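You operate a simulated robot arm through the tools that you are given. There is no shell and no other tool. Be economical: measure what you need, move in short steps, check, and stop when the job is done.

The job below is to be done with a simulated two-armed robot. You get a single attempt, and the scene is never put back.

JOB
Wind the lead back into the blue reel box and brake it.
Fine: plug into its dock first, brake off, hold the box while you turn the yellow knob till no slack is left, brake on.

Only the result counts: the job must be done as asked and must still hold three seconds after the hand-in. Knocking over, shifting, dropping, spilling or breaking anything else fails it.

ROBOT AND FRAMES
Two 7-joint arms with two-finger parallel grippers on one trunk, on a base that drives. Base frame: it is fixed to the floor where the robot stands at the start and does not move with it; the origin is under the middle of the robot, x ahead of it, y to its left, z up. Readings come in mm, degrees, newtons and seconds.
The left shoulder is at the start at [60, 143, 926], the right one opposite. With the tool pointing down near the work surface each hand reaches from about 300 to 720 mm from the robot's upright axis, wherever it stands, measured 20 degrees to its own side. Places, roughly: blue reel box (28x9x11 cm) [500, -400, 900]; dock of the blue reel box [500, -500, 900]; red brake rocker [500, -400, 900]; yellow knob [500, -400, 1000]. Payload 1.57 kg a hand.
The TCP of each hand is the grasp point between the finger pads, 30 mm short of the fingertips. In the tool frame z runs along the fingers and y along their closing line. Largest opening 110 mm; finger width 24, thickness 12; the body of the gripper, 48 by 112 mm, starts 78 mm behind the TCP.
Orientation is that of the tool frame in the base frame, as [roll, pitch, yaw] about the fixed x, y, z axes, in that order (R = Rz(yaw) Ry(pitch) Rx(roll)). With the fingers straight down and closing along the base's y, the tool's x points along the base's -x, its y along +y and its z along -z.

CONTROLS
- The arms move only by the tool apply_moves. It takes "left_commands", "right_commands" or both (then of equal length, played together; a hand with none holds still); each is one flat list of numbers, 7 for each row, row after row: the shift along the base's x, y, z in units of 40 mm (1.0 is 40 mm), then the turn, a rotation vector about the base's x, y, z in units of 5 degrees (1.0 is 5 degrees), then the opening, from 0 (shut) to 1 (fully open). In form: [x, y, z, ax, ay, az, jaw, x, y, z, ax, ay, az, jaw, ...]. A call has 1 to 12 rows; each row shifts and turns the commanded pose from where the row before left it. A call with a number of a shift or a turn outside -1 to 1 is refused whole. A row lasts 0.2 s, in which the tool goes at most 50 mm and 8.6 degrees; a call with a longer step from one row to the next is refused whole, and so is a gripper value outside its range. Where a pose cannot be reached the arm comes as near as it can. A force on the tool above 90 N (or 10 N above the force at the start of the call, whichever is more), or a blocked arm, ends the call early, and 0.2 s more pass. The fingers move at their own pace (about 45 mm/s each) and stop on an object; they squeeze with about 36 N. The grip force told is the motor's: it shows also when the fingers shut on nothing. Time passes only in rows, and 0.2 s behind the last, so rows that do not move let the fingers close. The reply holds the time, the measured pose of the TCP, the force on the tool along the base axes, the opening and the grip force, in the units named above and with some noise, with the torque about the TCP (base axes, N m) and any sound that the robot's microphone picked up.
- Cameras (640 x 400 px; columns grow to the right, rows downward): "scene" is now at [42.2, -27.8, 1536.5]; the picture's right is [-0.34, -0.94, 0.00], its down [-0.70, 0.25, -0.67] and it looks along [0.63, -0.23, -0.74] (base axes); focal length 282 px, centre (320, 200). "left" rides on the left gripper at [70, -16, -141] in its tool frame; the picture's right is [0.23, 0.97, 0.00], its down [-0.85, 0.20, -0.48] and it looks along [-0.47, 0.11, 0.88] (tool axes); focal length 222 px, centre (320, 200). "right" rides on the right gripper at [70, 16, -141] in its tool frame; the picture's right is [-0.23, 0.97, 0.00], its down [-0.86, -0.20, -0.48] and it looks along [-0.47, -0.11, 0.88] (tool axes); focal length 222 px, centre (320, 200). There is no depth. A picture from a camera that has moved, and an enlarged one, comes with that camera's place and axes in the base frame and with its lens.
- snapshot(camera): a new picture of that camera. No time passes.
- lift_body(by): slides the trunk up (or, below 0, down) by that many mm; the arms and the scene camera ride with it, the base frame stays. It gives what a move gives, with no picture.
- steer(legs): drives the robot by 1 to 6 legs, each [ahead, left, turn to the left] in mm, mm and degrees, along the robot's own axes; the way and the turn of a leg run together, so that a leg with both is an arc; at most 1500 mm and 180 degrees a leg. The arms and the cameras ride along, it lands a little off, and it stops where it bumps. It gives what a move gives.
- turn_head(pan, tilt): turns the head with the scene camera to pan (to the left, within 86 degrees either way) and tilt (down, from -29 to 69), counted from straight ahead of the robot. It gives what a move gives.
- enlarge(camera, box): a new picture of the part [left, top, right, bottom] of that camera's present view, enlarged. No time passes.
- job_done(): hands the job in; it is judged then, once.

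Go step by step. Nothing tells you exact positions but the pictures and the camera data: compare them with the known pose of the tool, close in by small moves and look again before you grip or let go. The budget is 120 turns and 92 pictures, counting those below and the enlarged ones. Unless the task says otherwise, let go and move clear before handing in, and close with one line.

The tools are called as a command line: name --argument value ..., lists and objects as JSON in quotes. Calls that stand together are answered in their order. apply_moves: Moves the arms, as the interface text tells. Its arguments: {"type":"object","properties":{"left_commands":{"type":"array","items":{"type":"number"}},"right_commands":{"type":"array","items":{"type":"number"}}},"required":[]} The other tools are called the same way: lift_body (by) slides the trunk up or down; steer (legs) drives the base; turn_head (pan, tilt) turns the head that bears the scene camera; snapshot (camera) takes a picture; enlarge (camera, box) takes an enlarged picture of a part of a camera's view; job_done () hands the job in.

At the start:

```text
time_s: 0.0
left_tool_pos: [458.9, -38.7, 1000.5]
left_tool_rot: [-179.9, 0.0, -179.9]
left_wrist_force: [-0.7, 0.2, -0.3]
left_ft_torque: [-0.03, 0.0, 0.01]
left_finger_gap: 109.8
left_gripper_force: 0.0
right_tool_pos: [278.8, -416.3, 999.6]
right_tool_rot: [-179.9, 0.0, 180.0]
right_wrist_force: [0.0, -0.9, 0.6]
right_ft_torque: [0.0, 0.0, 0.01]
right_finger_gap: 109.7
right_gripper_force: 0.0
trunk travel left (down, up): [-525.0, 65.0]
robot x, y, heading: [0.5, -0.8, 0.2]
head pan, tilt: [-19.9, 48.1]
```

scene: 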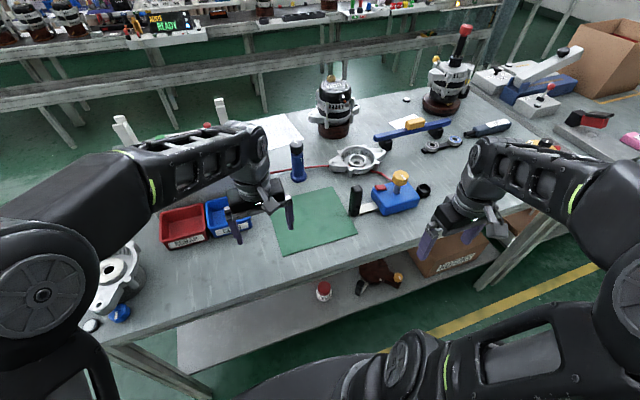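
right: 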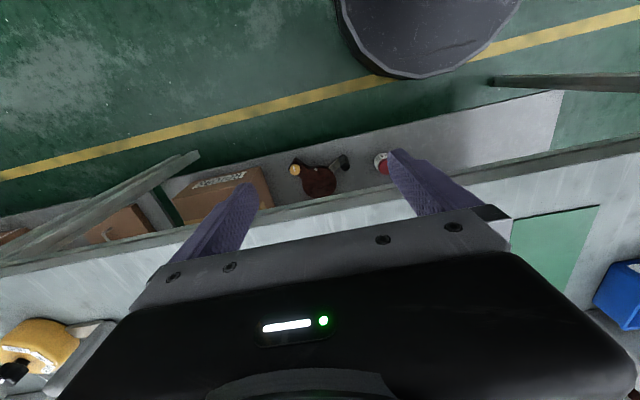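
left: 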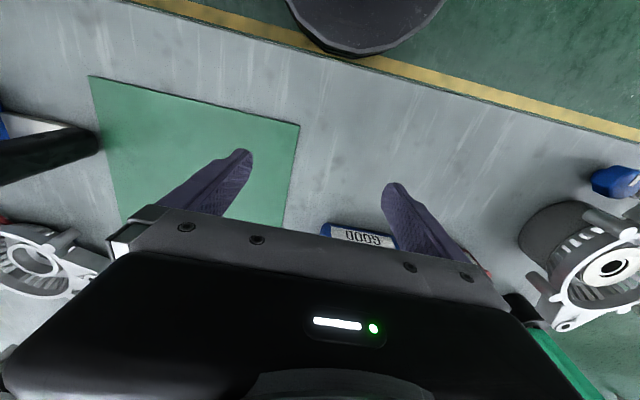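

I see a blue box with a yellow knob near the middle of the bench; I'll look closer at it first.

enlarge --camera "scene" --box '[330, 150, 450, 225]'

enlarge --camera "scene" --box '[240, 100, 480, 250]'

```text
5.33 times, centred on (390, 188) of scene
camera zoom: at [42.2, -27.8, 1536.5], right [-0.34, -0.94, 0.0], down [-0.7, 0.25, -0.67], along [0.63, -0.23, -0.74], focal length 1506 px, centre (-53, 267)
```

zoom: 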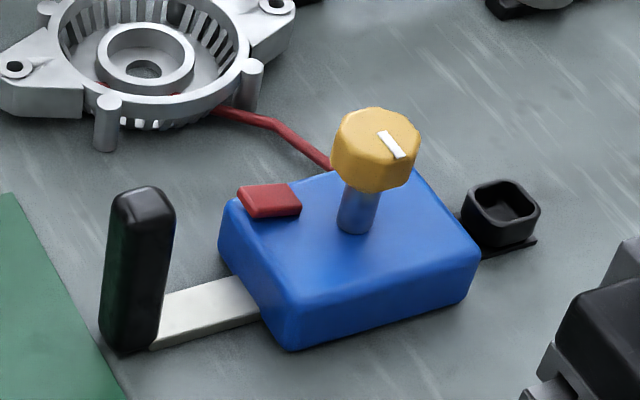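

```text
2.67 times, centred on (360, 175) of scene
camera zoom: at [42.2, -27.8, 1536.5], right [-0.34, -0.94, 0.0], down [-0.7, 0.25, -0.67], along [0.63, -0.23, -0.74], focal length 753 px, centre (213, 267)
```

zoom: 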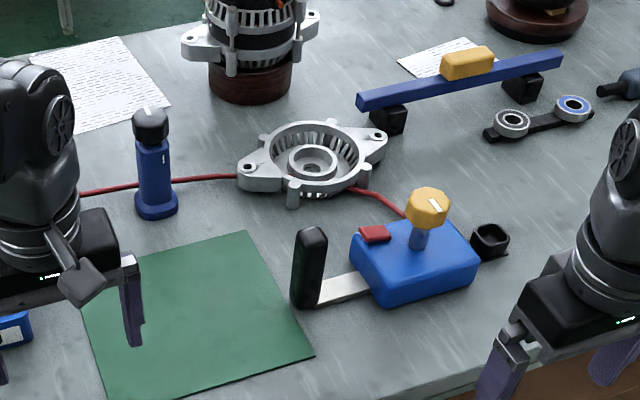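

The red lead leaves the box, passes at the white housing and runs left behind the blue post; its plug end is hidden by the left arm. I'll raise and retract the left arm to see it.

apply_moves --left_commands '[0, 0, 1, 0, 0, 0, 1, 0, 0, 1, 0, 0, 0, 1, -1, 0, 1, 0, 0, 0, 1, -1, 0.5, 0.5, 0, 0, 0, 1, -1, 0.5, 0, 0, 0, 0, 1]'

turn_head --pan 0 --tilt 45

snapshot --camera "scene"

snapshot --camera "left"

```text
refused: row 3 steps farther than a row can; nothing moved
```

```text
time_s: 0.8
left_tool_pos: [460.3, -38.3, 1000.0]
left_tool_rot: [-180.0, -0.1, 180.0]
left_wrist_force: [-0.3, 0.3, -0.4]
left_ft_torque: [0.03, 0.01, 0.02]
left_finger_gap: 109.9
left_gripper_force: 0.1
right_tool_pos: [279.3, -416.6, 1000.4]
right_tool_rot: [-180.0, 0.0, -180.0]
right_wrist_force: [1.6, -0.3, 1.3]
right_ft_torque: [0.0, 0.0, 0.02]
right_finger_gap: 109.7
right_gripper_force: 0.0
trunk travel left (down, up): [-525.0, 65.0]
robot x, y, heading: [0.1, 1.8, -0.2]
head pan, tilt: [0.0, 45.0]
```

```text
86 pictures are left
camera scene: at [49.5, -1.1, 1540.8], right [0.0, -1.0, 0.0], down [-0.71, 0.0, -0.71], along [0.71, 0.0, -0.71], focal length 282 px, centre (320, 200)
```

scene: 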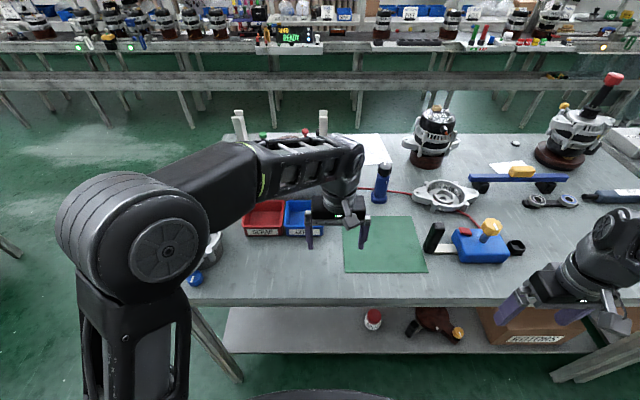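

```text
85 pictures are left
camera left: at [389.5, -53.7, 1141.3], right [-0.23, 0.97, 0.0], down [0.85, 0.2, 0.48], along [0.47, 0.11, -0.88], focal length 222 px, centre (320, 200)
```

left: 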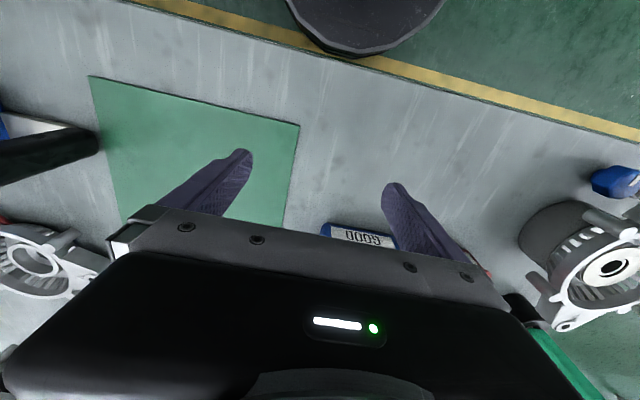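

Row too long; I'll repeat with shorter steps.

apply_moves --left_commands '[0, 0, 1, 0, 0, 0, 1, 0, 0, 1, 0, 0, 0, 1, -0.7, 0, 0.8, 0, 0, 0, 1, -0.9, 0.5, 0.2, 0, 0, 0, 1, -0.9, 0.5, 0, 0, 0, 0, 1, -0.9, 0.5, 0, 0, 0, 0, 1, -0.5, 0.8, 0, 0, 0, 0, 1]'

snapshot --camera "scene"

```text
time_s: 2.4
left_tool_pos: [312.9, 36.4, 1120.9]
left_tool_rot: [-176.1, -1.5, 179.0]
left_wrist_force: [1.0, 1.7, -0.5]
left_ft_torque: [-0.23, 0.16, -0.04]
left_finger_gap: 109.9
left_gripper_force: 0.0
left hand out of reach, approached as far as the arm can: row 3, 7
right_tool_pos: [277.9, -416.6, 1000.3]
right_tool_rot: [180.0, 0.1, 180.0]
right_wrist_force: [0.1, -0.5, 0.2]
right_ft_torque: [0.04, -0.1, -0.03]
right_finger_gap: 110.0
right_gripper_force: 0.0
trunk travel left (down, up): [-525.0, 65.0]
robot x, y, heading: [2.1, -2.1, 0.1]
head pan, tilt: [0.0, 45.0]
```

```text
84 pictures are left
camera scene: at [47.8, -1.4, 1540.9], right [0.0, -1.0, 0.0], down [-0.71, 0.0, -0.71], along [0.71, 0.0, -0.71], focal length 282 px, centre (320, 200)
```

scene: 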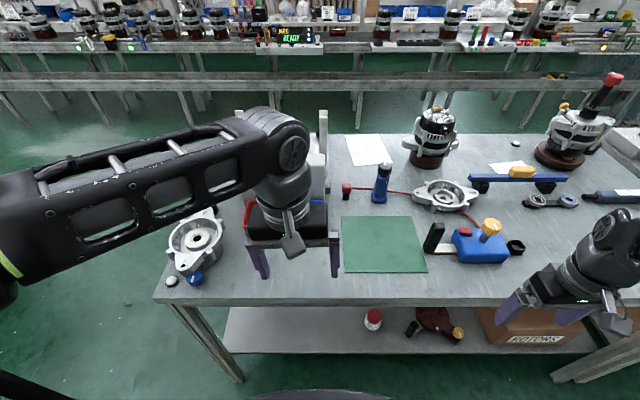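

enlarge --camera "scene" --box '[330, 150, 430, 212]'

enlarge --camera "scene" --box '[410, 165, 540, 275]'

```text
6.40 times, centred on (380, 181) of scene
camera zoom: at [47.8, -1.4, 1540.9], right [0.0, -1.0, 0.0], down [-0.71, 0.0, -0.71], along [0.71, 0.0, -0.71], focal length 1808 px, centre (-64, 322)
```

zoom: 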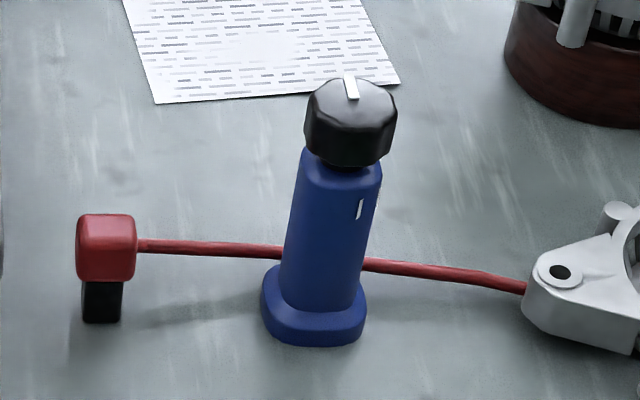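

```text
3.64 times, centred on (475, 220) of scene
camera zoom: at [47.8, -1.4, 1540.9], right [0.0, -1.0, 0.0], down [-0.71, 0.0, -0.71], along [0.71, 0.0, -0.71], focal length 1027 px, centre (-244, 127)
```

zoom: 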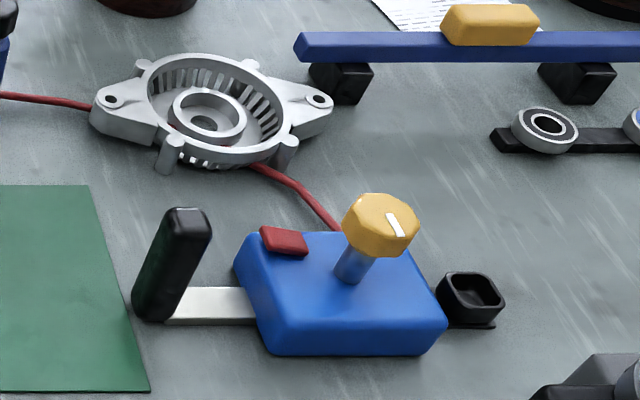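

The plug (red head, black prongs) stands upright at about [717, -88], the lead runs behind the blue post and by the housing; the dock socket is at about [513, -543], and the box has a black handle at about [505, -321]. I'll raise the trunk and bring the right hand's camera over to inspect the lead.

lift_body --by 60

apply_moves --right_commands '[0.8, 0, 0.3, 0, 0, 0, 1, 0.9, 0.3, 0.2, 0, 0, 0, 1, 0.9, 0.3, 0, 0, 0, 0, 1, 0.9, 0.3, 0, 0, 0, 0, 1, 0.9, 0.3, 0, 0, 0, 0, 1, 0.9, 0.3, 0, 0, 0, 0, 1, 0.9, 0.3, 0, 0, 0, 0, 1, 0.9, 0.3, 0, 0, 0, 0, 1, 0.9, 0.3, 0, 0, 0, 0, 1]'

snapshot --camera "right"

snapshot --camera "scene"

```text
time_s: 3.4
left_tool_pos: [313.8, 36.1, 1180.1]
left_tool_rot: [-176.0, -1.8, 179.2]
left_wrist_force: [0.1, 0.2, 1.0]
left_ft_torque: [0.02, -0.02, -0.03]
left_finger_gap: 110.0
left_gripper_force: 0.0
right_tool_pos: [279.2, -416.4, 1059.1]
right_tool_rot: [180.0, 0.0, 179.9]
right_wrist_force: [0.5, 0.5, 0.6]
right_ft_torque: [-0.01, -0.03, 0.01]
right_finger_gap: 110.1
right_gripper_force: 0.1
trunk travel left (down, up): [-585.0, 5.0]
robot x, y, heading: [1.5, 2.4, -0.1]
head pan, tilt: [0.0, 45.0]
```

```text
time_s: 5.4
left_tool_pos: [314.7, 37.0, 1179.8]
left_tool_rot: [-176.0, -1.8, 179.2]
left_wrist_force: [-0.3, -0.4, -0.9]
left_ft_torque: [-0.01, -0.01, 0.0]
left_finger_gap: 110.0
left_gripper_force: 0.0
right_tool_pos: [599.0, -321.0, 1079.4]
right_tool_rot: [179.9, 0.0, -180.0]
right_wrist_force: [0.2, -0.3, -0.9]
right_ft_torque: [0.0, 0.02, 0.02]
right_finger_gap: 109.9
right_gripper_force: 0.0
trunk travel left (down, up): [-585.0, 5.0]
robot x, y, heading: [1.7, -0.6, 0.2]
head pan, tilt: [0.0, 45.0]
```

```text
81 pictures are left
camera right: at [530.0, -305.2, 1220.1], right [0.23, 0.97, 0.0], down [0.86, -0.2, 0.48], along [0.46, -0.11, -0.88], focal length 222 px, centre (320, 200)
```

right: 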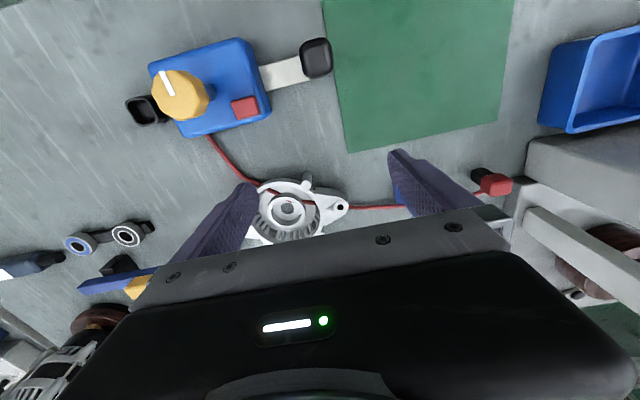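

```text
80 pictures are left
camera scene: at [50.8, -0.6, 1600.8], right [0.0, -1.0, 0.0], down [-0.71, 0.0, -0.71], along [0.71, 0.0, -0.71], focal length 282 px, centre (320, 200)
```

scene: 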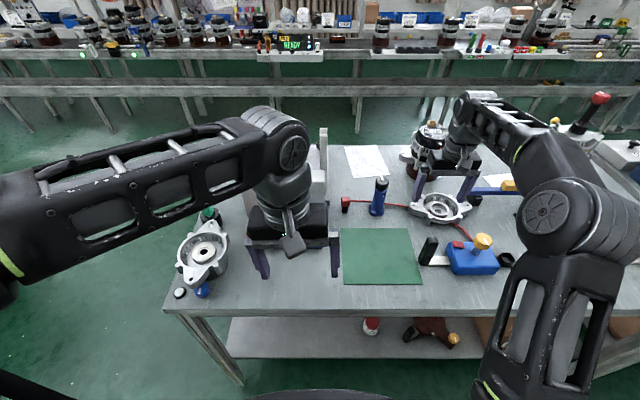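

enlarge --camera "right" --box '[190, 120, 350, 250]'

enlarge --camera "right" --box '[120, 20, 340, 150]'

enlarge --camera "scene" --box '[330, 160, 480, 250]'

```text
3.08 times, centred on (270, 185) of right
camera zoom: at [530.0, -305.2, 1220.1], right [0.23, 0.97, 0.0], down [0.86, -0.2, 0.48], along [0.46, -0.11, -0.88], focal length 684 px, centre (474, 246)
```

zoom: 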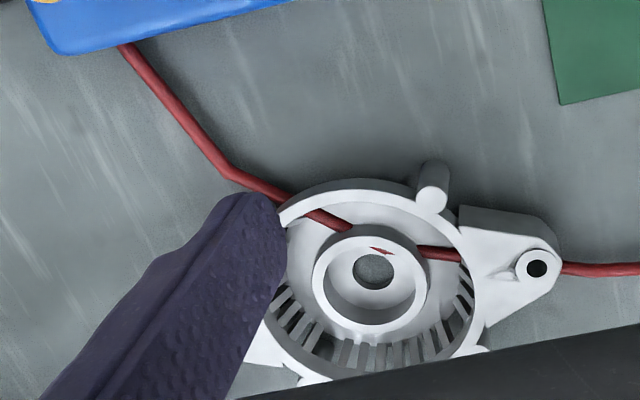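

```text
2.91 times, centred on (230, 85) of right
camera zoom: at [530.0, -305.2, 1220.1], right [0.23, 0.97, 0.0], down [0.86, -0.2, 0.48], along [0.46, -0.11, -0.88], focal length 646 px, centre (582, 534)
```

zoom: 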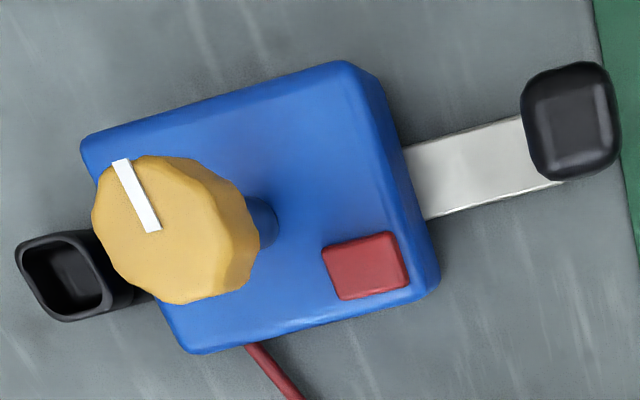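

```text
4.27 times, centred on (405, 205) of scene
camera zoom: at [50.8, -0.6, 1600.8], right [0.0, -1.0, 0.0], down [-0.71, 0.0, -0.71], along [0.71, 0.0, -0.71], focal length 1205 px, centre (-43, 179)
```

zoom: 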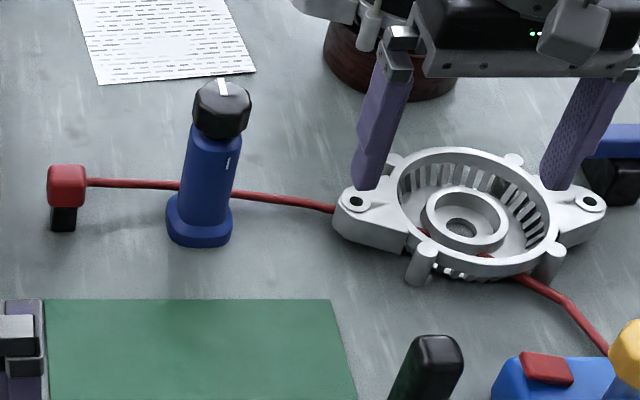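

The lead simply passes visually through the housing, so it won't snag; the box is aligned with the base axes. I need to see what stands left of the plug, so I clear the left arm.

apply_moves --left_commands '[-0.2, 0.9, 0, 0, 0, 0, 1, -0.2, 0.9, 0, 0, 0, 0, 1, 0, 0.9, 0, 0, 0, 0, 1, 0, 0.9, 0, 0, 0, 0, 1, 0, 0.9, 0, 0, 0, 0, 1, 0, 0.9, 0, 0, 0, 0, 1]' --right_commands '[-0.8, 0, 0, 0, 0, 0, 1, -0.8, 0, 0, 0, 0, 0, 1, -0.8, 0, 0, 0, 0, 0, 1, 0, 0, 0, 0, 0, 0, 1, 0, 0, 0, 0, 0, 0, 1, 0, 0, 0, 0, 0, 0, 1]'

snapshot --camera "scene"

enlarge --camera "scene" --box '[230, 110, 430, 235]'

```text
time_s: 6.8
left_tool_pos: [306.6, 231.3, 1163.9]
left_tool_rot: [-176.1, -1.7, 179.1]
left_wrist_force: [0.4, 0.6, 0.6]
left_ft_torque: [-0.01, 0.01, 0.0]
left_finger_gap: 110.0
left_gripper_force: 0.1
left hand out of reach, approached as far as the arm can: row 1, 2, 3, 4
right_tool_pos: [503.0, -320.7, 1080.0]
right_tool_rot: [179.9, 0.1, -179.9]
right_wrist_force: [-0.2, 0.1, -0.2]
right_ft_torque: [0.02, 0.03, 0.0]
right_finger_gap: 110.0
right_gripper_force: 0.1
trunk travel left (down, up): [-585.0, 5.0]
robot x, y, heading: [-0.6, -0.6, 0.1]
head pan, tilt: [0.0, 45.0]
```

```text
76 pictures are left
camera scene: at [50.1, -1.6, 1600.8], right [0.0, -1.0, 0.0], down [-0.71, 0.0, -0.71], along [0.71, 0.0, -0.71], focal length 282 px, centre (320, 200)
```

scene: 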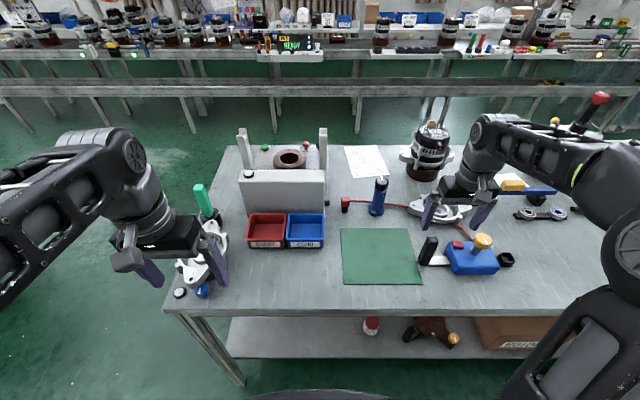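

```text
3.20 times, centred on (330, 172) of scene
camera zoom: at [50.1, -1.6, 1600.8], right [0.0, -1.0, 0.0], down [-0.71, 0.0, -0.71], along [0.71, 0.0, -0.71], focal length 904 px, centre (288, 288)
```

zoom: 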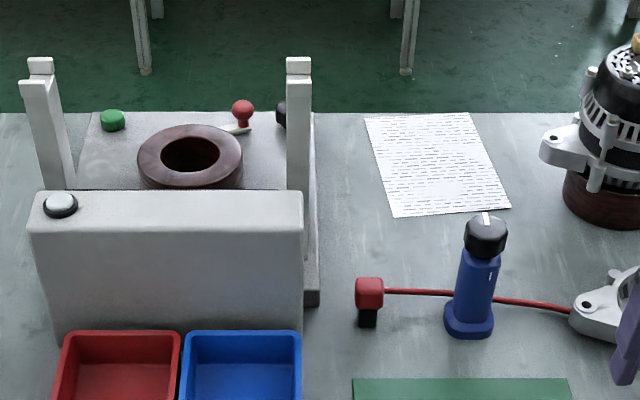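

The press wall's right edge is near y=-13, so a straight approach closing along y (body ±56 mm) fits between wall and post. I bring the right hand to y=-90, then forward.

apply_moves --right_commands '[0, 1, 0, 0, 0, 0, 0.6, 0, 1, 0, 0, 0, 0, 0.6, 0, 1, 0, 0, 0, 0, 0.6, 0, 1, 0, 0, 0, 0, 0.6, 0, 1, 0, 0, 0, 0, 0.6, 0, 0.75, 0, 0, 0, 0, 0.6, 0.8, 0, 0, 0, 0, 0, 0.6, 0.8, 0, 0, 0, 0, 0, 0.6, 0.8, 0, 0, 0, 0, 0, 0.6, 0.8, 0, 0, 0, 0, 0, 0.6, 0.8, 0, 0, 0, 0, 0, 0.6, 0.8, 0, 0, 0, 0, 0, 0.6]'

snapshot --camera "right"

snapshot --camera "scene"

```text
time_s: 9.4
left_tool_pos: [306.6, 231.0, 1163.5]
left_tool_rot: [-176.1, -1.7, 179.2]
left_wrist_force: [0.6, 0.0, -0.1]
left_ft_torque: [-0.01, 0.04, 0.04]
left_finger_gap: 110.1
left_gripper_force: 0.0
right_tool_pos: [619.1, -90.0, 1080.5]
right_tool_rot: [-179.9, 0.0, -179.9]
right_wrist_force: [0.7, -0.5, -0.5]
right_ft_torque: [-0.03, -0.02, -0.02]
right_finger_gap: 65.8
right_gripper_force: 0.2
right hand out of reach, approached as far as the arm can: row 10, 11, 12
trunk travel left (down, up): [-585.0, 5.0]
robot x, y, heading: [1.7, -0.7, 0.1]
head pan, tilt: [0.0, 45.0]
```

```text
74 pictures are left
camera right: at [549.8, -73.3, 1221.5], right [0.23, 0.97, 0.0], down [0.85, -0.2, 0.48], along [0.47, -0.11, -0.88], focal length 222 px, centre (320, 200)
```

right: 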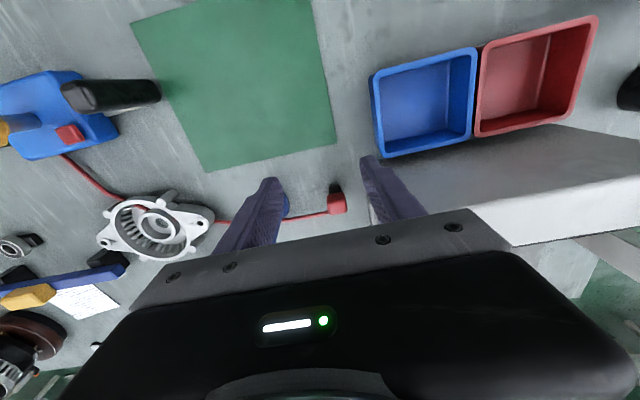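

```text
73 pictures are left
camera scene: at [49.4, -0.2, 1600.8], right [0.0, -1.0, 0.0], down [-0.71, 0.0, -0.71], along [0.71, 0.0, -0.71], focal length 282 px, centre (320, 200)
```

scene: 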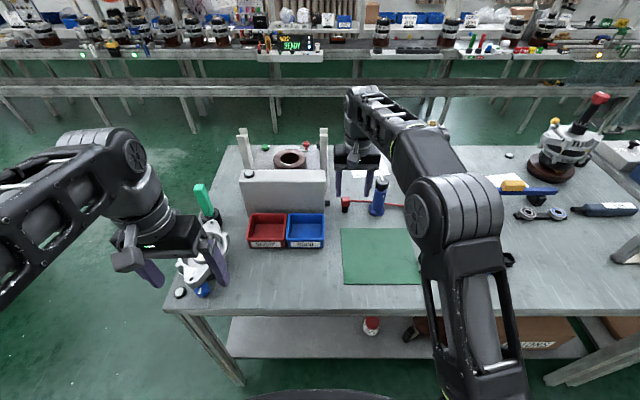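

The right arm runs out of reach at x=619, so I'll retract, then edge the base 40 mm ahead and turn it 20° left to bring the right shoulder forward.

apply_moves --right_commands '[-0.9, -0.3, 0, 0, 0, 0, 0.6, -0.9, -0.3, 0, 0, 0, 0, 0.6, -0.9, -0.3, 0, 0, 0, 0, 0.6, -0.9, -0.3, 0, 0, 0, 0, 0.6, -0.9, -0.3, 0, 0, 0, 0, 0.6, -0.9, -0.3, 0, 0, 0, 0, 0.6]'

steer --legs '[[40, 0, 0], [0, 0, 20]]'

snapshot --camera "scene"

```text
time_s: 10.8
left_tool_pos: [306.9, 229.7, 1162.2]
left_tool_rot: [-176.1, -1.5, 179.2]
left_wrist_force: [-0.8, -0.3, 0.5]
left_ft_torque: [0.02, -0.04, 0.0]
left_finger_gap: 110.1
left_gripper_force: 0.1
right_tool_pos: [403.4, -163.9, 1081.5]
right_tool_rot: [-180.0, 0.1, 179.9]
right_wrist_force: [0.3, 0.5, -0.5]
right_ft_torque: [0.04, -0.04, -0.01]
right_finger_gap: 66.0
right_gripper_force: 0.0
trunk travel left (down, up): [-585.0, 5.0]
robot x, y, heading: [0.5, -1.7, -0.0]
head pan, tilt: [0.0, 45.0]
```

```text
time_s: 12.8
left_tool_pos: [251.9, 319.4, 1162.6]
left_tool_rot: [-176.0, -1.7, -161.2]
left_wrist_force: [-0.2, 0.3, 0.0]
left_ft_torque: [-0.02, 0.02, 0.01]
left_finger_gap: 109.8
left_gripper_force: 0.1
right_tool_pos: [475.1, -19.6, 1080.7]
right_tool_rot: [180.0, 0.0, -160.4]
right_wrist_force: [-0.4, -0.4, -0.6]
right_ft_torque: [0.02, 0.01, -0.02]
right_finger_gap: 66.3
right_gripper_force: 0.1
trunk travel left (down, up): [-585.0, 5.0]
robot x, y, heading: [38.8, -0.3, 19.4]
head pan, tilt: [0.0, 45.0]
```

```text
72 pictures are left
camera scene: at [86.6, 16.5, 1600.8], right [0.33, -0.94, 0.0], down [-0.67, -0.24, -0.71], along [0.67, 0.24, -0.71], focal length 282 px, centre (320, 200)
```

scene: 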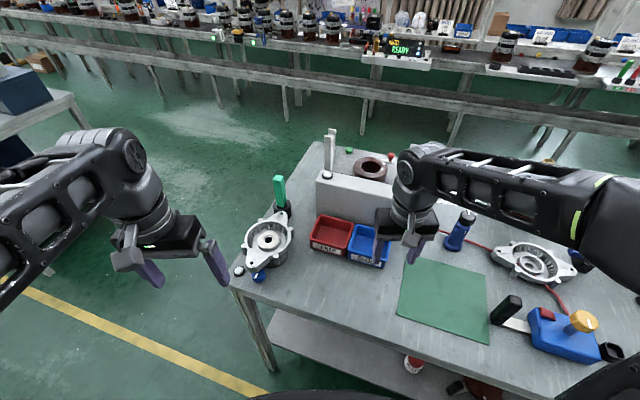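

Now re-square the right tool and move it over the plug.

apply_moves --right_commands '[0, -0.44, 0, 0, 0, -0.98, 0.6, 0, -0.44, 0, 0, 0, -0.98, 0.6, 0, -0.44, 0, 0, 0, -0.98, 0.6, 0, -0.44, 0, 0, 0, -0.98, 0.6, 0.95, 0, 0, 0, 0, 0, 0.6, 0.95, 0, 0, 0, 0, 0, 0.6, 0.95, 0, 0, 0, 0, 0, 0.6, 0.95, 0, 0, 0, 0, 0, 0.6, 0.95, 0, 0, 0, 0, 0, 0.6, 0.8, 0, 0, 0, 0, 0, 0.6]'

snapshot --camera "right"

enlarge --camera "scene" --box '[340, 140, 500, 260]'

```text
time_s: 15.0
left_tool_pos: [252.4, 320.2, 1161.3]
left_tool_rot: [-176.0, -1.7, -161.3]
left_wrist_force: [-0.3, 0.3, -1.3]
left_ft_torque: [0.01, 0.01, -0.03]
left_finger_gap: 110.2
left_gripper_force: 0.0
right_tool_pos: [700.3, -89.2, 1079.0]
right_tool_rot: [179.9, 0.0, 180.0]
right_wrist_force: [1.0, 0.3, 0.2]
right_ft_torque: [0.0, 0.01, 0.02]
right_finger_gap: 66.1
right_gripper_force: 0.0
trunk travel left (down, up): [-585.0, 5.0]
robot x, y, heading: [39.9, -1.7, 19.6]
head pan, tilt: [0.0, 45.0]
```

```text
71 pictures are left
camera right: at [631.3, -72.3, 1221.0], right [0.23, 0.97, 0.0], down [0.86, -0.2, 0.48], along [0.47, -0.11, -0.88], focal length 222 px, centre (320, 200)
```

right: 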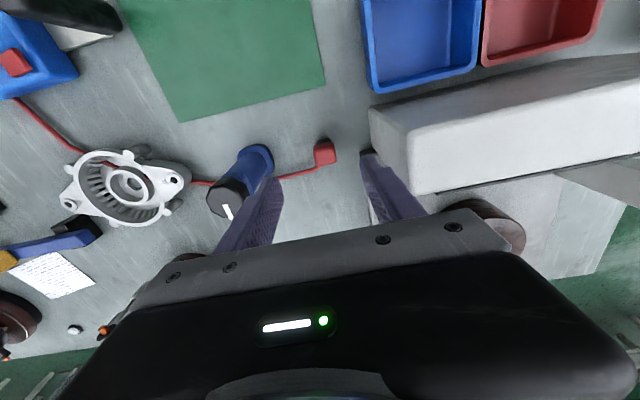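

```text
3.33 times, centred on (420, 200) of scene
camera zoom: at [87.8, 16.4, 1600.8], right [0.33, -0.94, 0.0], down [-0.67, -0.24, -0.71], along [0.67, 0.24, -0.71], focal length 942 px, centre (-13, 200)
```

zoom: 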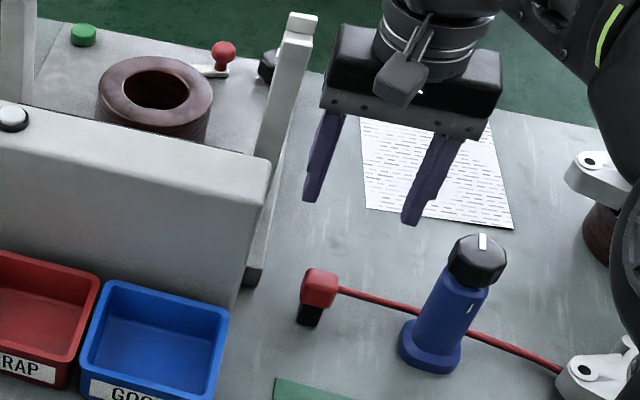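

Plug head is about [712, -84], top near z 935. I'll line up and go down to z=1000.

apply_moves --right_commands '[0.3, 0.1, -0.6, 0, 0, 0, 0.6, 0, 0, -0.7, 0, 0, 0, 0.6, 0, 0, -0.7, 0, 0, 0, 0.6]'

snapshot --camera "right"

enlarge --camera "scene" --box '[340, 140, 500, 260]'

```text
time_s: 15.8
left_tool_pos: [253.7, 320.0, 1162.5]
left_tool_rot: [-176.1, -1.7, -161.3]
left_wrist_force: [-0.1, -0.2, -0.3]
left_ft_torque: [0.04, 0.04, -0.06]
left_finger_gap: 109.9
left_gripper_force: 0.0
right_tool_pos: [710.2, -84.2, 999.6]
right_tool_rot: [-179.9, 0.0, 180.0]
right_wrist_force: [0.5, 0.3, -0.8]
right_ft_torque: [-0.02, 0.02, 0.0]
right_finger_gap: 66.1
right_gripper_force: 0.1
trunk travel left (down, up): [-585.0, 5.0]
robot x, y, heading: [36.6, -3.9, 19.3]
head pan, tilt: [0.0, 45.0]
```

```text
69 pictures are left
camera right: at [641.6, -69.2, 1141.1], right [0.23, 0.97, 0.0], down [0.86, -0.2, 0.48], along [0.47, -0.11, -0.88], focal length 222 px, centre (320, 200)
```

right: 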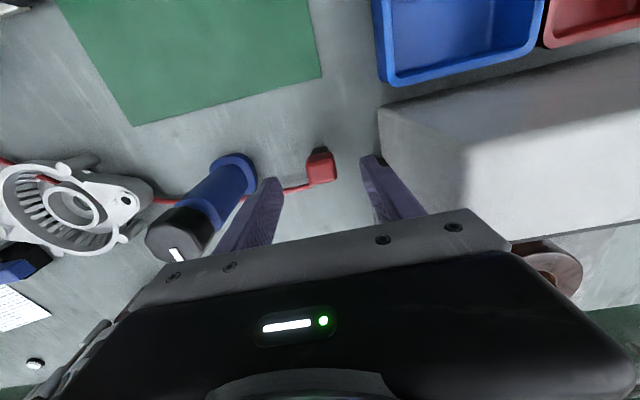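

```text
3.33 times, centred on (420, 200) of scene
camera zoom: at [87.8, 16.4, 1600.8], right [0.33, -0.94, 0.0], down [-0.67, -0.24, -0.71], along [0.67, 0.24, -0.71], focal length 942 px, centre (-13, 200)
```

zoom: 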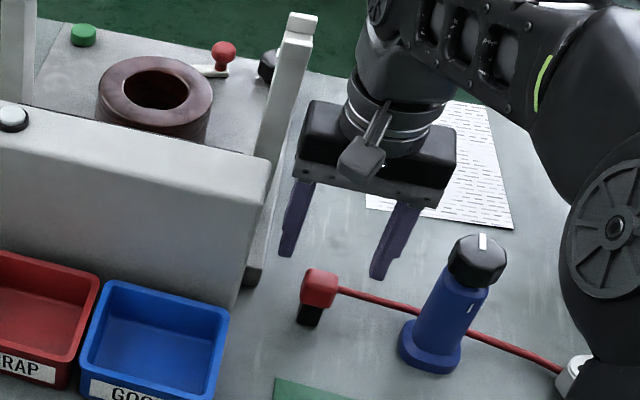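

enlarge --camera "right" --box '[260, 130, 400, 218]'

```text
4.55 times, centred on (330, 174) of right
camera zoom: at [641.6, -69.2, 1141.1], right [0.23, 0.97, 0.0], down [0.86, -0.2, 0.48], along [0.47, -0.11, -0.88], focal length 1010 px, centre (274, 318)
```

zoom: 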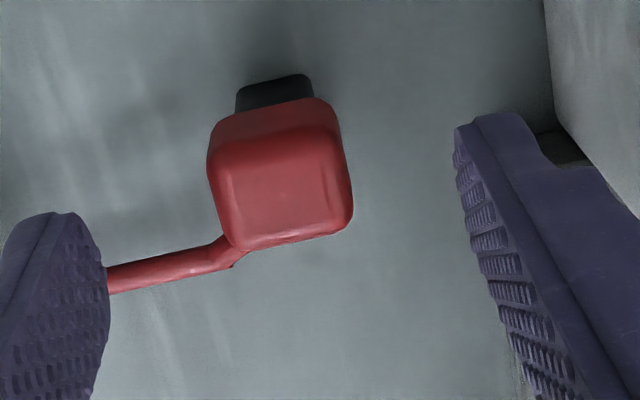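

Refined: plug head top centre ≈ [724, -86, 929], about 28 mm wide, cable leaving to -y. I'll descend to TCP z≈928 so that the fingertips stay just at the head's underside.

apply_moves --right_commands '[0.35, -0.06, -0.3, 0, 0, 0, 0.55, 0, 0, -0.7, 0, 0, 0, 0.55, 0, 0, -0.6, 0, 0, 0, 0.55]'

enlarge --camera "right" --box '[240, 130, 400, 230]'

enlarge --camera "scene" --box '[360, 140, 460, 240]'

```text
time_s: 16.6
left_tool_pos: [253.4, 320.9, 1163.2]
left_tool_rot: [-176.0, -1.7, -161.3]
left_wrist_force: [0.2, 0.4, 0.2]
left_ft_torque: [-0.01, 0.03, 0.0]
left_finger_gap: 109.7
left_gripper_force: 0.2
right_tool_pos: [724.3, -89.7, 936.5]
right_tool_rot: [180.0, 0.0, 179.9]
right_wrist_force: [1.0, -0.1, -0.6]
right_ft_torque: [-0.01, 0.06, -0.02]
right_finger_gap: 60.6
right_gripper_force: 0.1
trunk travel left (down, up): [-585.0, 5.0]
robot x, y, heading: [42.2, -0.9, 19.6]
head pan, tilt: [0.0, 45.0]
```

```text
4.00 times, centred on (320, 180) of right
camera zoom: at [655.1, -71.9, 1077.6], right [0.23, 0.97, 0.0], down [0.85, -0.2, 0.48], along [0.47, -0.11, -0.88], focal length 888 px, centre (320, 280)
```

zoom: 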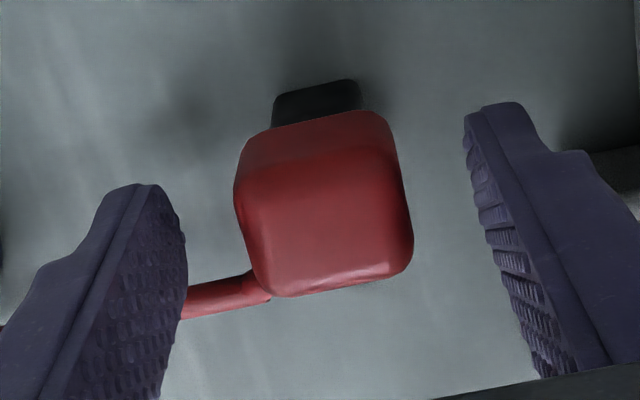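

```text
4.00 times, centred on (410, 190) of scene
camera zoom: at [87.6, 16.3, 1600.8], right [0.33, -0.94, 0.0], down [-0.67, -0.24, -0.71], along [0.67, 0.24, -0.71], focal length 1130 px, centre (-40, 240)
```

zoom: 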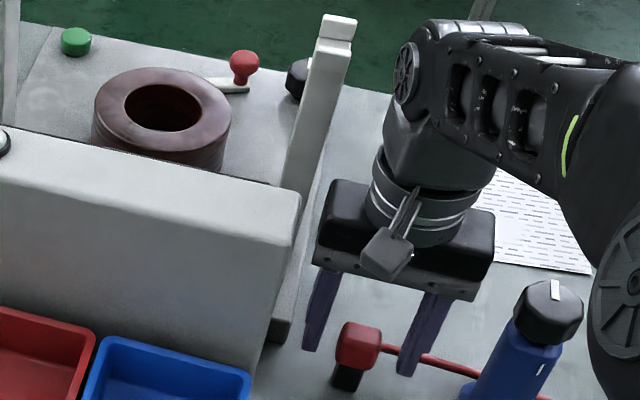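

Aligned; nudge y by +3 mm, lower 8 mm, and close gently with waiting rows.

apply_moves --right_commands '[0, 0.07, -0.2, 0, 0, 0, 0.5, 0, 0, 0, 0, 0, 0, 0.35, 0, 0, 0, 0, 0, 0, 0.2, 0, 0, 0, 0, 0, 0, 0.1, 0, 0, 0, 0, 0, 0, 0.1, 0, 0, 0, 0, 0, 0, 0.1]'

enlarge --camera "right" --box '[240, 130, 400, 230]'

```text
time_s: 18.0
left_tool_pos: [251.8, 319.7, 1162.9]
left_tool_rot: [-176.1, -1.7, -161.4]
left_wrist_force: [0.2, -0.3, 0.8]
left_ft_torque: [-0.01, 0.0, 0.03]
left_finger_gap: 110.0
left_gripper_force: 0.1
right_tool_pos: [723.9, -85.8, 928.7]
right_tool_rot: [180.0, -0.1, -180.0]
right_wrist_force: [-0.3, -0.4, -0.5]
right_ft_torque: [0.01, -0.03, 0.01]
right_finger_gap: 29.4
right_gripper_force: 36.2
trunk travel left (down, up): [-585.0, 5.0]
robot x, y, heading: [41.7, -1.9, 19.5]
head pan, tilt: [0.0, 45.0]
```

```text
4.00 times, centred on (320, 180) of right
camera zoom: at [654.1, -69.1, 1070.4], right [0.23, 0.97, 0.0], down [0.86, -0.2, 0.48], along [0.47, -0.11, -0.88], focal length 888 px, centre (320, 280)
```

zoom: 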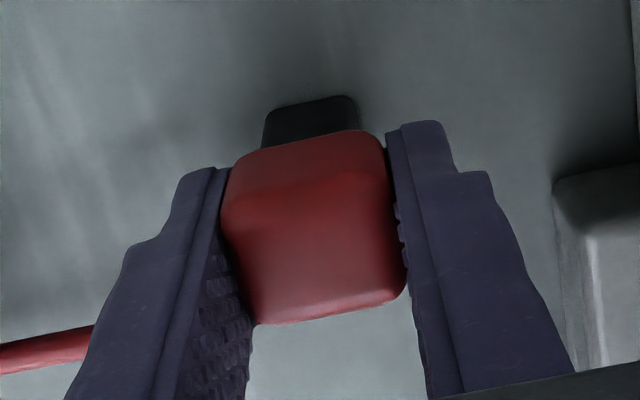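

Gripped at 29 mm. Lift straight up, then retract back towards the robot.

apply_moves --right_commands '[0, 0, 0.5, 0, 0, 0, 0.1, 0, 0, 0.9, 0, 0, 0, 0.1, 0, 0, 0.9, 0, 0, 0, 0.1, 0, 0, 0.9, 0, 0, 0, 0.1, 0, 0, 0.5, 0, 0, 0, 0.1, -0.8, 0, 0, 0, 0, 0, 0.1, -0.9, 0, 0, 0, 0, 0, 0.1, -0.9, 0, 0, 0, 0, 0, 0.1, -0.9, 0, 0, 0, 0, 0, 0.1, -0.9, 0, 0, 0, 0, 0, 0.1, -0.9, 0, 0, 0, 0, 0, 0.1, -0.9, -0.3, 0, 0, 0, 0, 0.1]'

snapshot --camera "scene"

```text
time_s: 20.6
left_tool_pos: [252.8, 320.1, 1162.8]
left_tool_rot: [-176.1, -1.6, -161.3]
left_wrist_force: [0.0, -0.5, -0.1]
left_ft_torque: [0.0, -0.01, -0.02]
left_finger_gap: 110.0
left_gripper_force: 0.0
right_tool_pos: [474.8, -94.8, 1077.6]
right_tool_rot: [180.0, 0.0, 179.9]
right_wrist_force: [-0.3, -0.2, -0.6]
right_ft_torque: [0.0, -0.01, -0.02]
right_finger_gap: 29.2
right_gripper_force: 35.9
trunk travel left (down, up): [-585.0, 5.0]
robot x, y, heading: [43.1, 0.7, 19.6]
head pan, tilt: [0.0, 45.0]
```

```text
63 pictures are left
camera scene: at [85.6, 15.5, 1600.9], right [0.33, -0.94, 0.0], down [-0.67, -0.24, -0.71], along [0.67, 0.24, -0.71], focal length 282 px, centre (320, 200)
```

scene: 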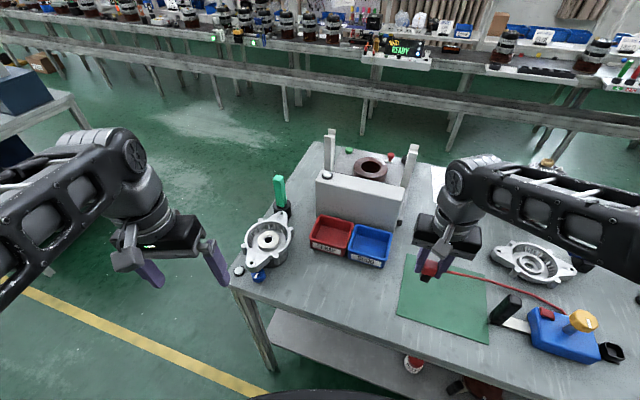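

Plug is held. Now I drive to stand better for the box: square up, move 180 mm to the right, then turn 20° right.

steer --legs '[[0, 0, -19.5], [-10, -180, 0], [0, 0, -20]]'

turn_head --pan -10 --tilt 52

snapshot --camera "scene"

```text
time_s: 24.2
left_tool_pos: [396.8, -72.4, 1162.5]
left_tool_rot: [-176.1, -1.6, 159.0]
left_wrist_force: [-0.2, 0.9, -0.1]
left_ft_torque: [0.0, -0.04, 0.03]
left_finger_gap: 110.2
left_gripper_force: 0.1
right_tool_pos: [303.6, -531.4, 1077.4]
right_tool_rot: [-180.0, 0.1, 140.2]
right_wrist_force: [0.2, -0.8, -0.5]
right_ft_torque: [0.03, 0.02, 0.03]
right_finger_gap: 29.1
right_gripper_force: 36.1
trunk travel left (down, up): [-585.0, 5.0]
robot x, y, heading: [30.6, -185.0, -20.1]
head pan, tilt: [0.0, 45.0]
```

```text
time_s: 25.0
left_tool_pos: [397.8, -70.4, 1162.5]
left_tool_rot: [-176.1, -1.6, 159.1]
left_wrist_force: [-0.7, 0.1, 0.0]
left_ft_torque: [0.05, 0.04, 0.01]
left_finger_gap: 109.9
left_gripper_force: 0.1
right_tool_pos: [303.7, -533.4, 1077.6]
right_tool_rot: [-180.0, 0.0, 140.2]
right_wrist_force: [-0.1, -0.1, 0.0]
right_ft_torque: [0.02, -0.01, -0.03]
right_finger_gap: 28.9
right_gripper_force: 36.4
trunk travel left (down, up): [-585.0, 5.0]
robot x, y, heading: [29.3, -185.4, -19.9]
head pan, tilt: [-10.0, 52.0]
```

```text
62 pictures are left
camera scene: at [64.6, -210.4, 1591.3], right [-0.5, -0.86, 0.0], down [-0.68, 0.4, -0.62], along [0.53, -0.31, -0.79], focal length 282 px, centre (320, 200)
```

scene: 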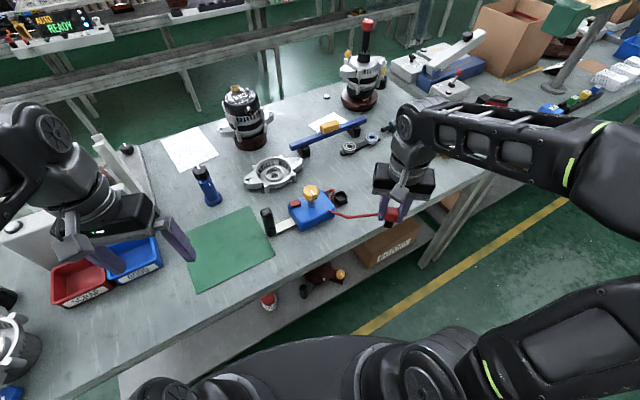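

Standing well, post and housing untouched. Now square the tool again (+40°) and move over the dock.

apply_moves --right_commands '[0.6, 0, 0, 0, 0, 1, 0.1, 0.6, 0, 0, 0, 0, 1, 0.1, 0.6, 0, 0, 0, 0, 1, 0.1, 0.6, 0, 0, 0, 0, 1, 0.1, 0.6, 0, 0, 0, 0, 1, 0.1, 0.6, -0.1, 0, 0, 0, 1, 0.1, 0.7, 0, 0, 0, 0, 1, 0.1, 0.8, 0, 0, 0, 0, 0.96, 0.1, 0, 0, -0.7, 0, 0, 0, 0.1, 0, 0, -0.7, 0, 0, 0, 0.1]'

snapshot --camera "right"

enlarge --camera "scene" --box '[250, 150, 410, 250]'

```text
time_s: 27.2
left_tool_pos: [397.6, -71.4, 1162.3]
left_tool_rot: [-176.1, -1.6, 159.0]
left_wrist_force: [0.1, 0.5, 0.2]
left_ft_torque: [0.01, 0.02, 0.03]
left_finger_gap: 110.0
left_gripper_force: 0.1
right_tool_pos: [507.9, -535.1, 1020.7]
right_tool_rot: [179.9, 0.1, -179.9]
right_wrist_force: [-0.1, -0.4, -0.1]
right_ft_torque: [0.0, 0.01, 0.01]
right_finger_gap: 29.2
right_gripper_force: 36.1
trunk travel left (down, up): [-585.0, 5.0]
robot x, y, heading: [31.4, -182.7, -20.5]
head pan, tilt: [-10.0, 52.0]
```

```text
61 pictures are left
camera right: at [438.5, -520.4, 1161.8], right [0.23, 0.97, 0.0], down [0.86, -0.2, 0.48], along [0.47, -0.11, -0.88], focal length 222 px, centre (320, 200)
```

right: 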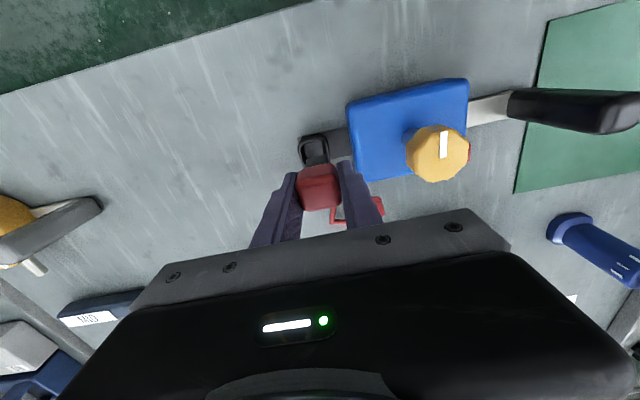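

```text
4.00 times, centred on (330, 200) of scene
camera zoom: at [65.3, -210.6, 1591.3], right [-0.5, -0.86, 0.0], down [-0.68, 0.4, -0.62], along [0.53, -0.31, -0.79], focal length 1130 px, centre (280, 200)
```

zoom: 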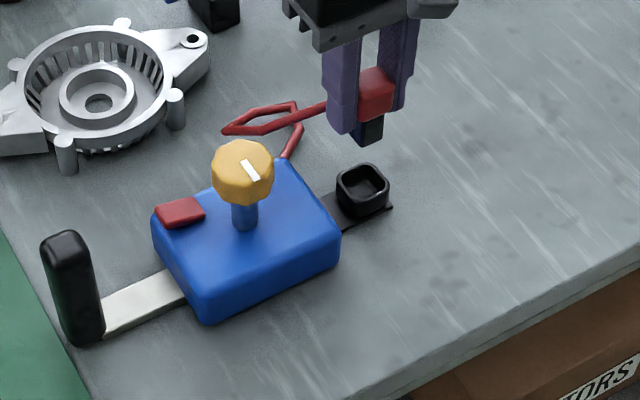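

enlarge --camera "right" --box '[260, 110, 400, 220]'

```text
3.64 times, centred on (330, 165) of right
camera zoom: at [438.5, -520.4, 1161.8], right [0.23, 0.97, 0.0], down [0.86, -0.2, 0.48], along [0.47, -0.11, -0.88], focal length 808 px, centre (284, 327)
```

zoom: 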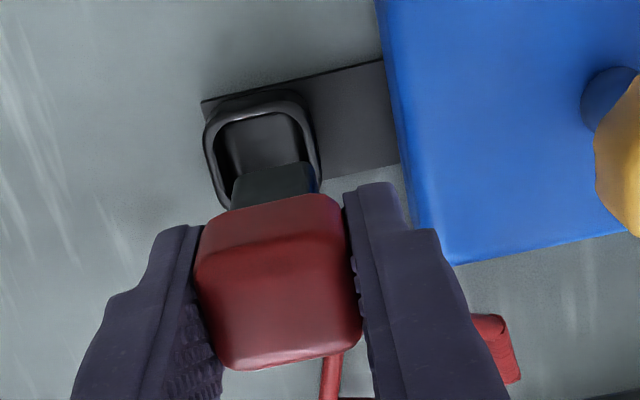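

enlarge --camera "scene" --box '[320, 165, 360, 205]'

```text
10.00 times, centred on (340, 185) of scene
camera zoom: at [65.3, -210.6, 1591.3], right [-0.5, -0.86, 0.0], down [-0.68, 0.4, -0.62], along [0.53, -0.31, -0.79], focal length 2825 px, centre (120, 350)
```

zoom: 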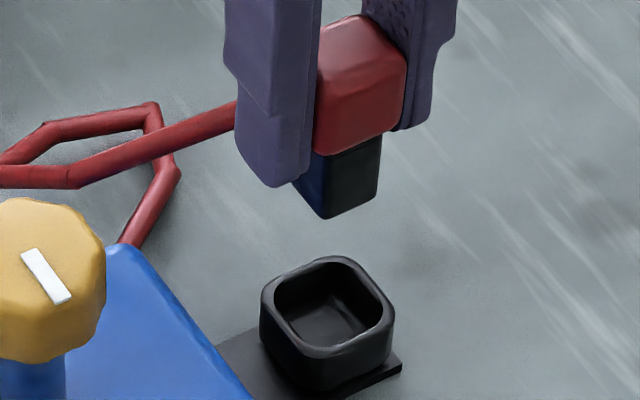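

Corrected with the held plug as reference, the dock centre is about [508.5, -539]. Shift -4 mm in y and descend until the prong is just above the rim.

apply_moves --right_commands '[0, -0.1, -0.4, 0, 0, 0, 0.1, 0, 0, -0.7, 0, 0, 0, 0.1]'

enlarge --camera "scene" --box '[320, 165, 360, 205]'

enlarge --camera "right" --box '[260, 110, 400, 220]'

```text
time_s: 27.8
left_tool_pos: [397.9, -71.5, 1162.3]
left_tool_rot: [-176.0, -1.8, 158.9]
left_wrist_force: [-1.2, 0.2, -0.4]
left_ft_torque: [0.02, -0.06, -0.01]
left_finger_gap: 109.9
left_gripper_force: 0.1
right_tool_pos: [508.0, -541.9, 977.1]
right_tool_rot: [179.9, 0.0, -179.9]
right_wrist_force: [-0.2, 0.1, -0.1]
right_ft_torque: [-0.01, 0.05, 0.04]
right_finger_gap: 29.4
right_gripper_force: 35.6
trunk travel left (down, up): [-585.0, 5.0]
robot x, y, heading: [32.2, -179.3, -20.0]
head pan, tilt: [-10.0, 52.0]
```

```text
10.00 times, centred on (340, 185) of scene
camera zoom: at [64.8, -210.6, 1591.3], right [-0.5, -0.86, 0.0], down [-0.68, 0.4, -0.62], along [0.53, -0.31, -0.79], focal length 2825 px, centre (120, 350)
```

zoom: 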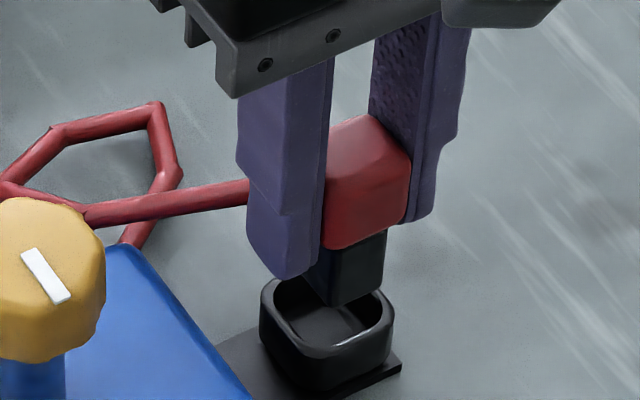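

```text
3.64 times, centred on (330, 165) of right
camera zoom: at [437.7, -525.6, 1118.4], right [0.23, 0.97, 0.0], down [0.86, -0.2, 0.48], along [0.47, -0.11, -0.88], focal length 808 px, centre (284, 327)
```

zoom: 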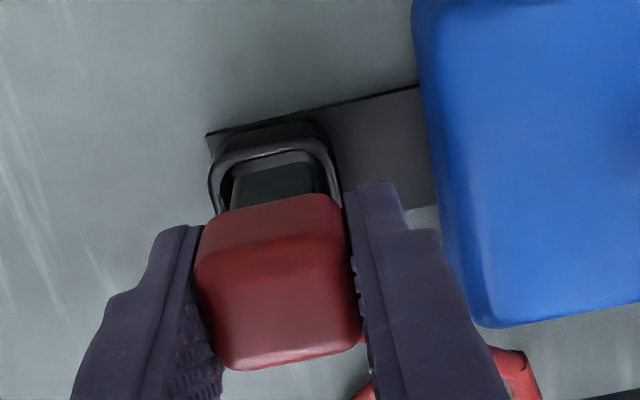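

The prong is nearly over the opening; small correction (+1.5 mm x, +1.2 mm y) and lower in small steps watching force.

apply_moves --right_commands '[0.035, 0.03, -0.1, 0, 0, 0, 0.1, 0, 0, -0.2, 0, 0, 0, 0.1, 0, 0, -0.15, 0, 0, 0, 0.1]'

enlarge --camera "scene" --box '[320, 165, 360, 205]'

enlarge --camera "right" --box '[260, 110, 400, 220]'

```text
time_s: 28.6
left_tool_pos: [397.4, -71.7, 1162.2]
left_tool_rot: [-176.0, -1.7, 159.0]
left_wrist_force: [0.3, 0.3, 0.5]
left_ft_torque: [-0.01, 0.01, 0.01]
left_finger_gap: 110.1
left_gripper_force: 0.0
right_tool_pos: [509.9, -540.3, 958.1]
right_tool_rot: [-180.0, 0.0, -180.0]
right_wrist_force: [0.6, -0.3, 0.4]
right_ft_torque: [-0.03, 0.0, -0.03]
right_finger_gap: 29.3
right_gripper_force: 36.1
trunk travel left (down, up): [-585.0, 5.0]
robot x, y, heading: [27.8, -183.4, -20.2]
head pan, tilt: [-10.0, 52.0]
```

```text
10.00 times, centred on (340, 185) of scene
camera zoom: at [64.8, -210.5, 1591.3], right [-0.5, -0.86, 0.0], down [-0.68, 0.4, -0.62], along [0.53, -0.31, -0.79], focal length 2825 px, centre (120, 350)
```

zoom: 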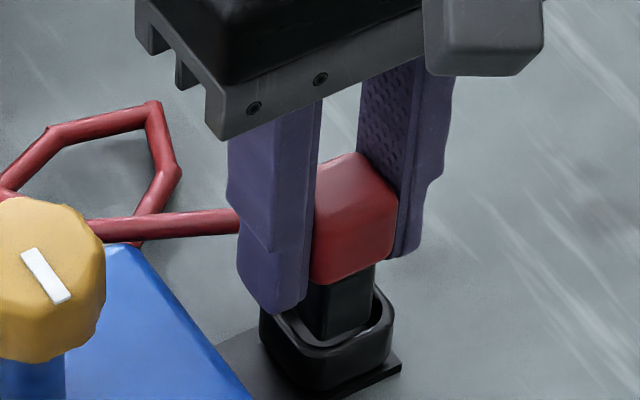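

```text
3.64 times, centred on (330, 165) of right
camera zoom: at [440.0, -524.4, 1100.5], right [0.23, 0.97, 0.0], down [0.86, -0.2, 0.48], along [0.47, -0.11, -0.88], focal length 808 px, centre (284, 327)
```

zoom: 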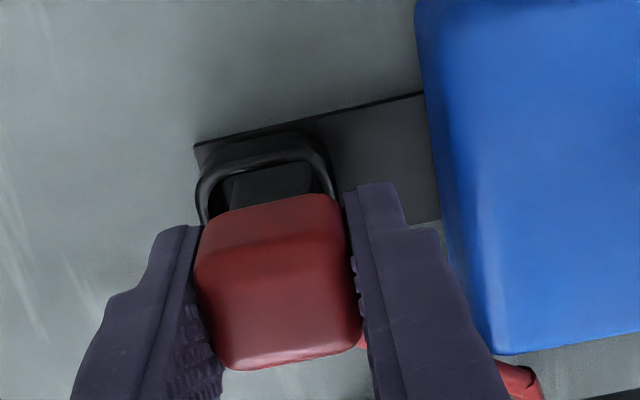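

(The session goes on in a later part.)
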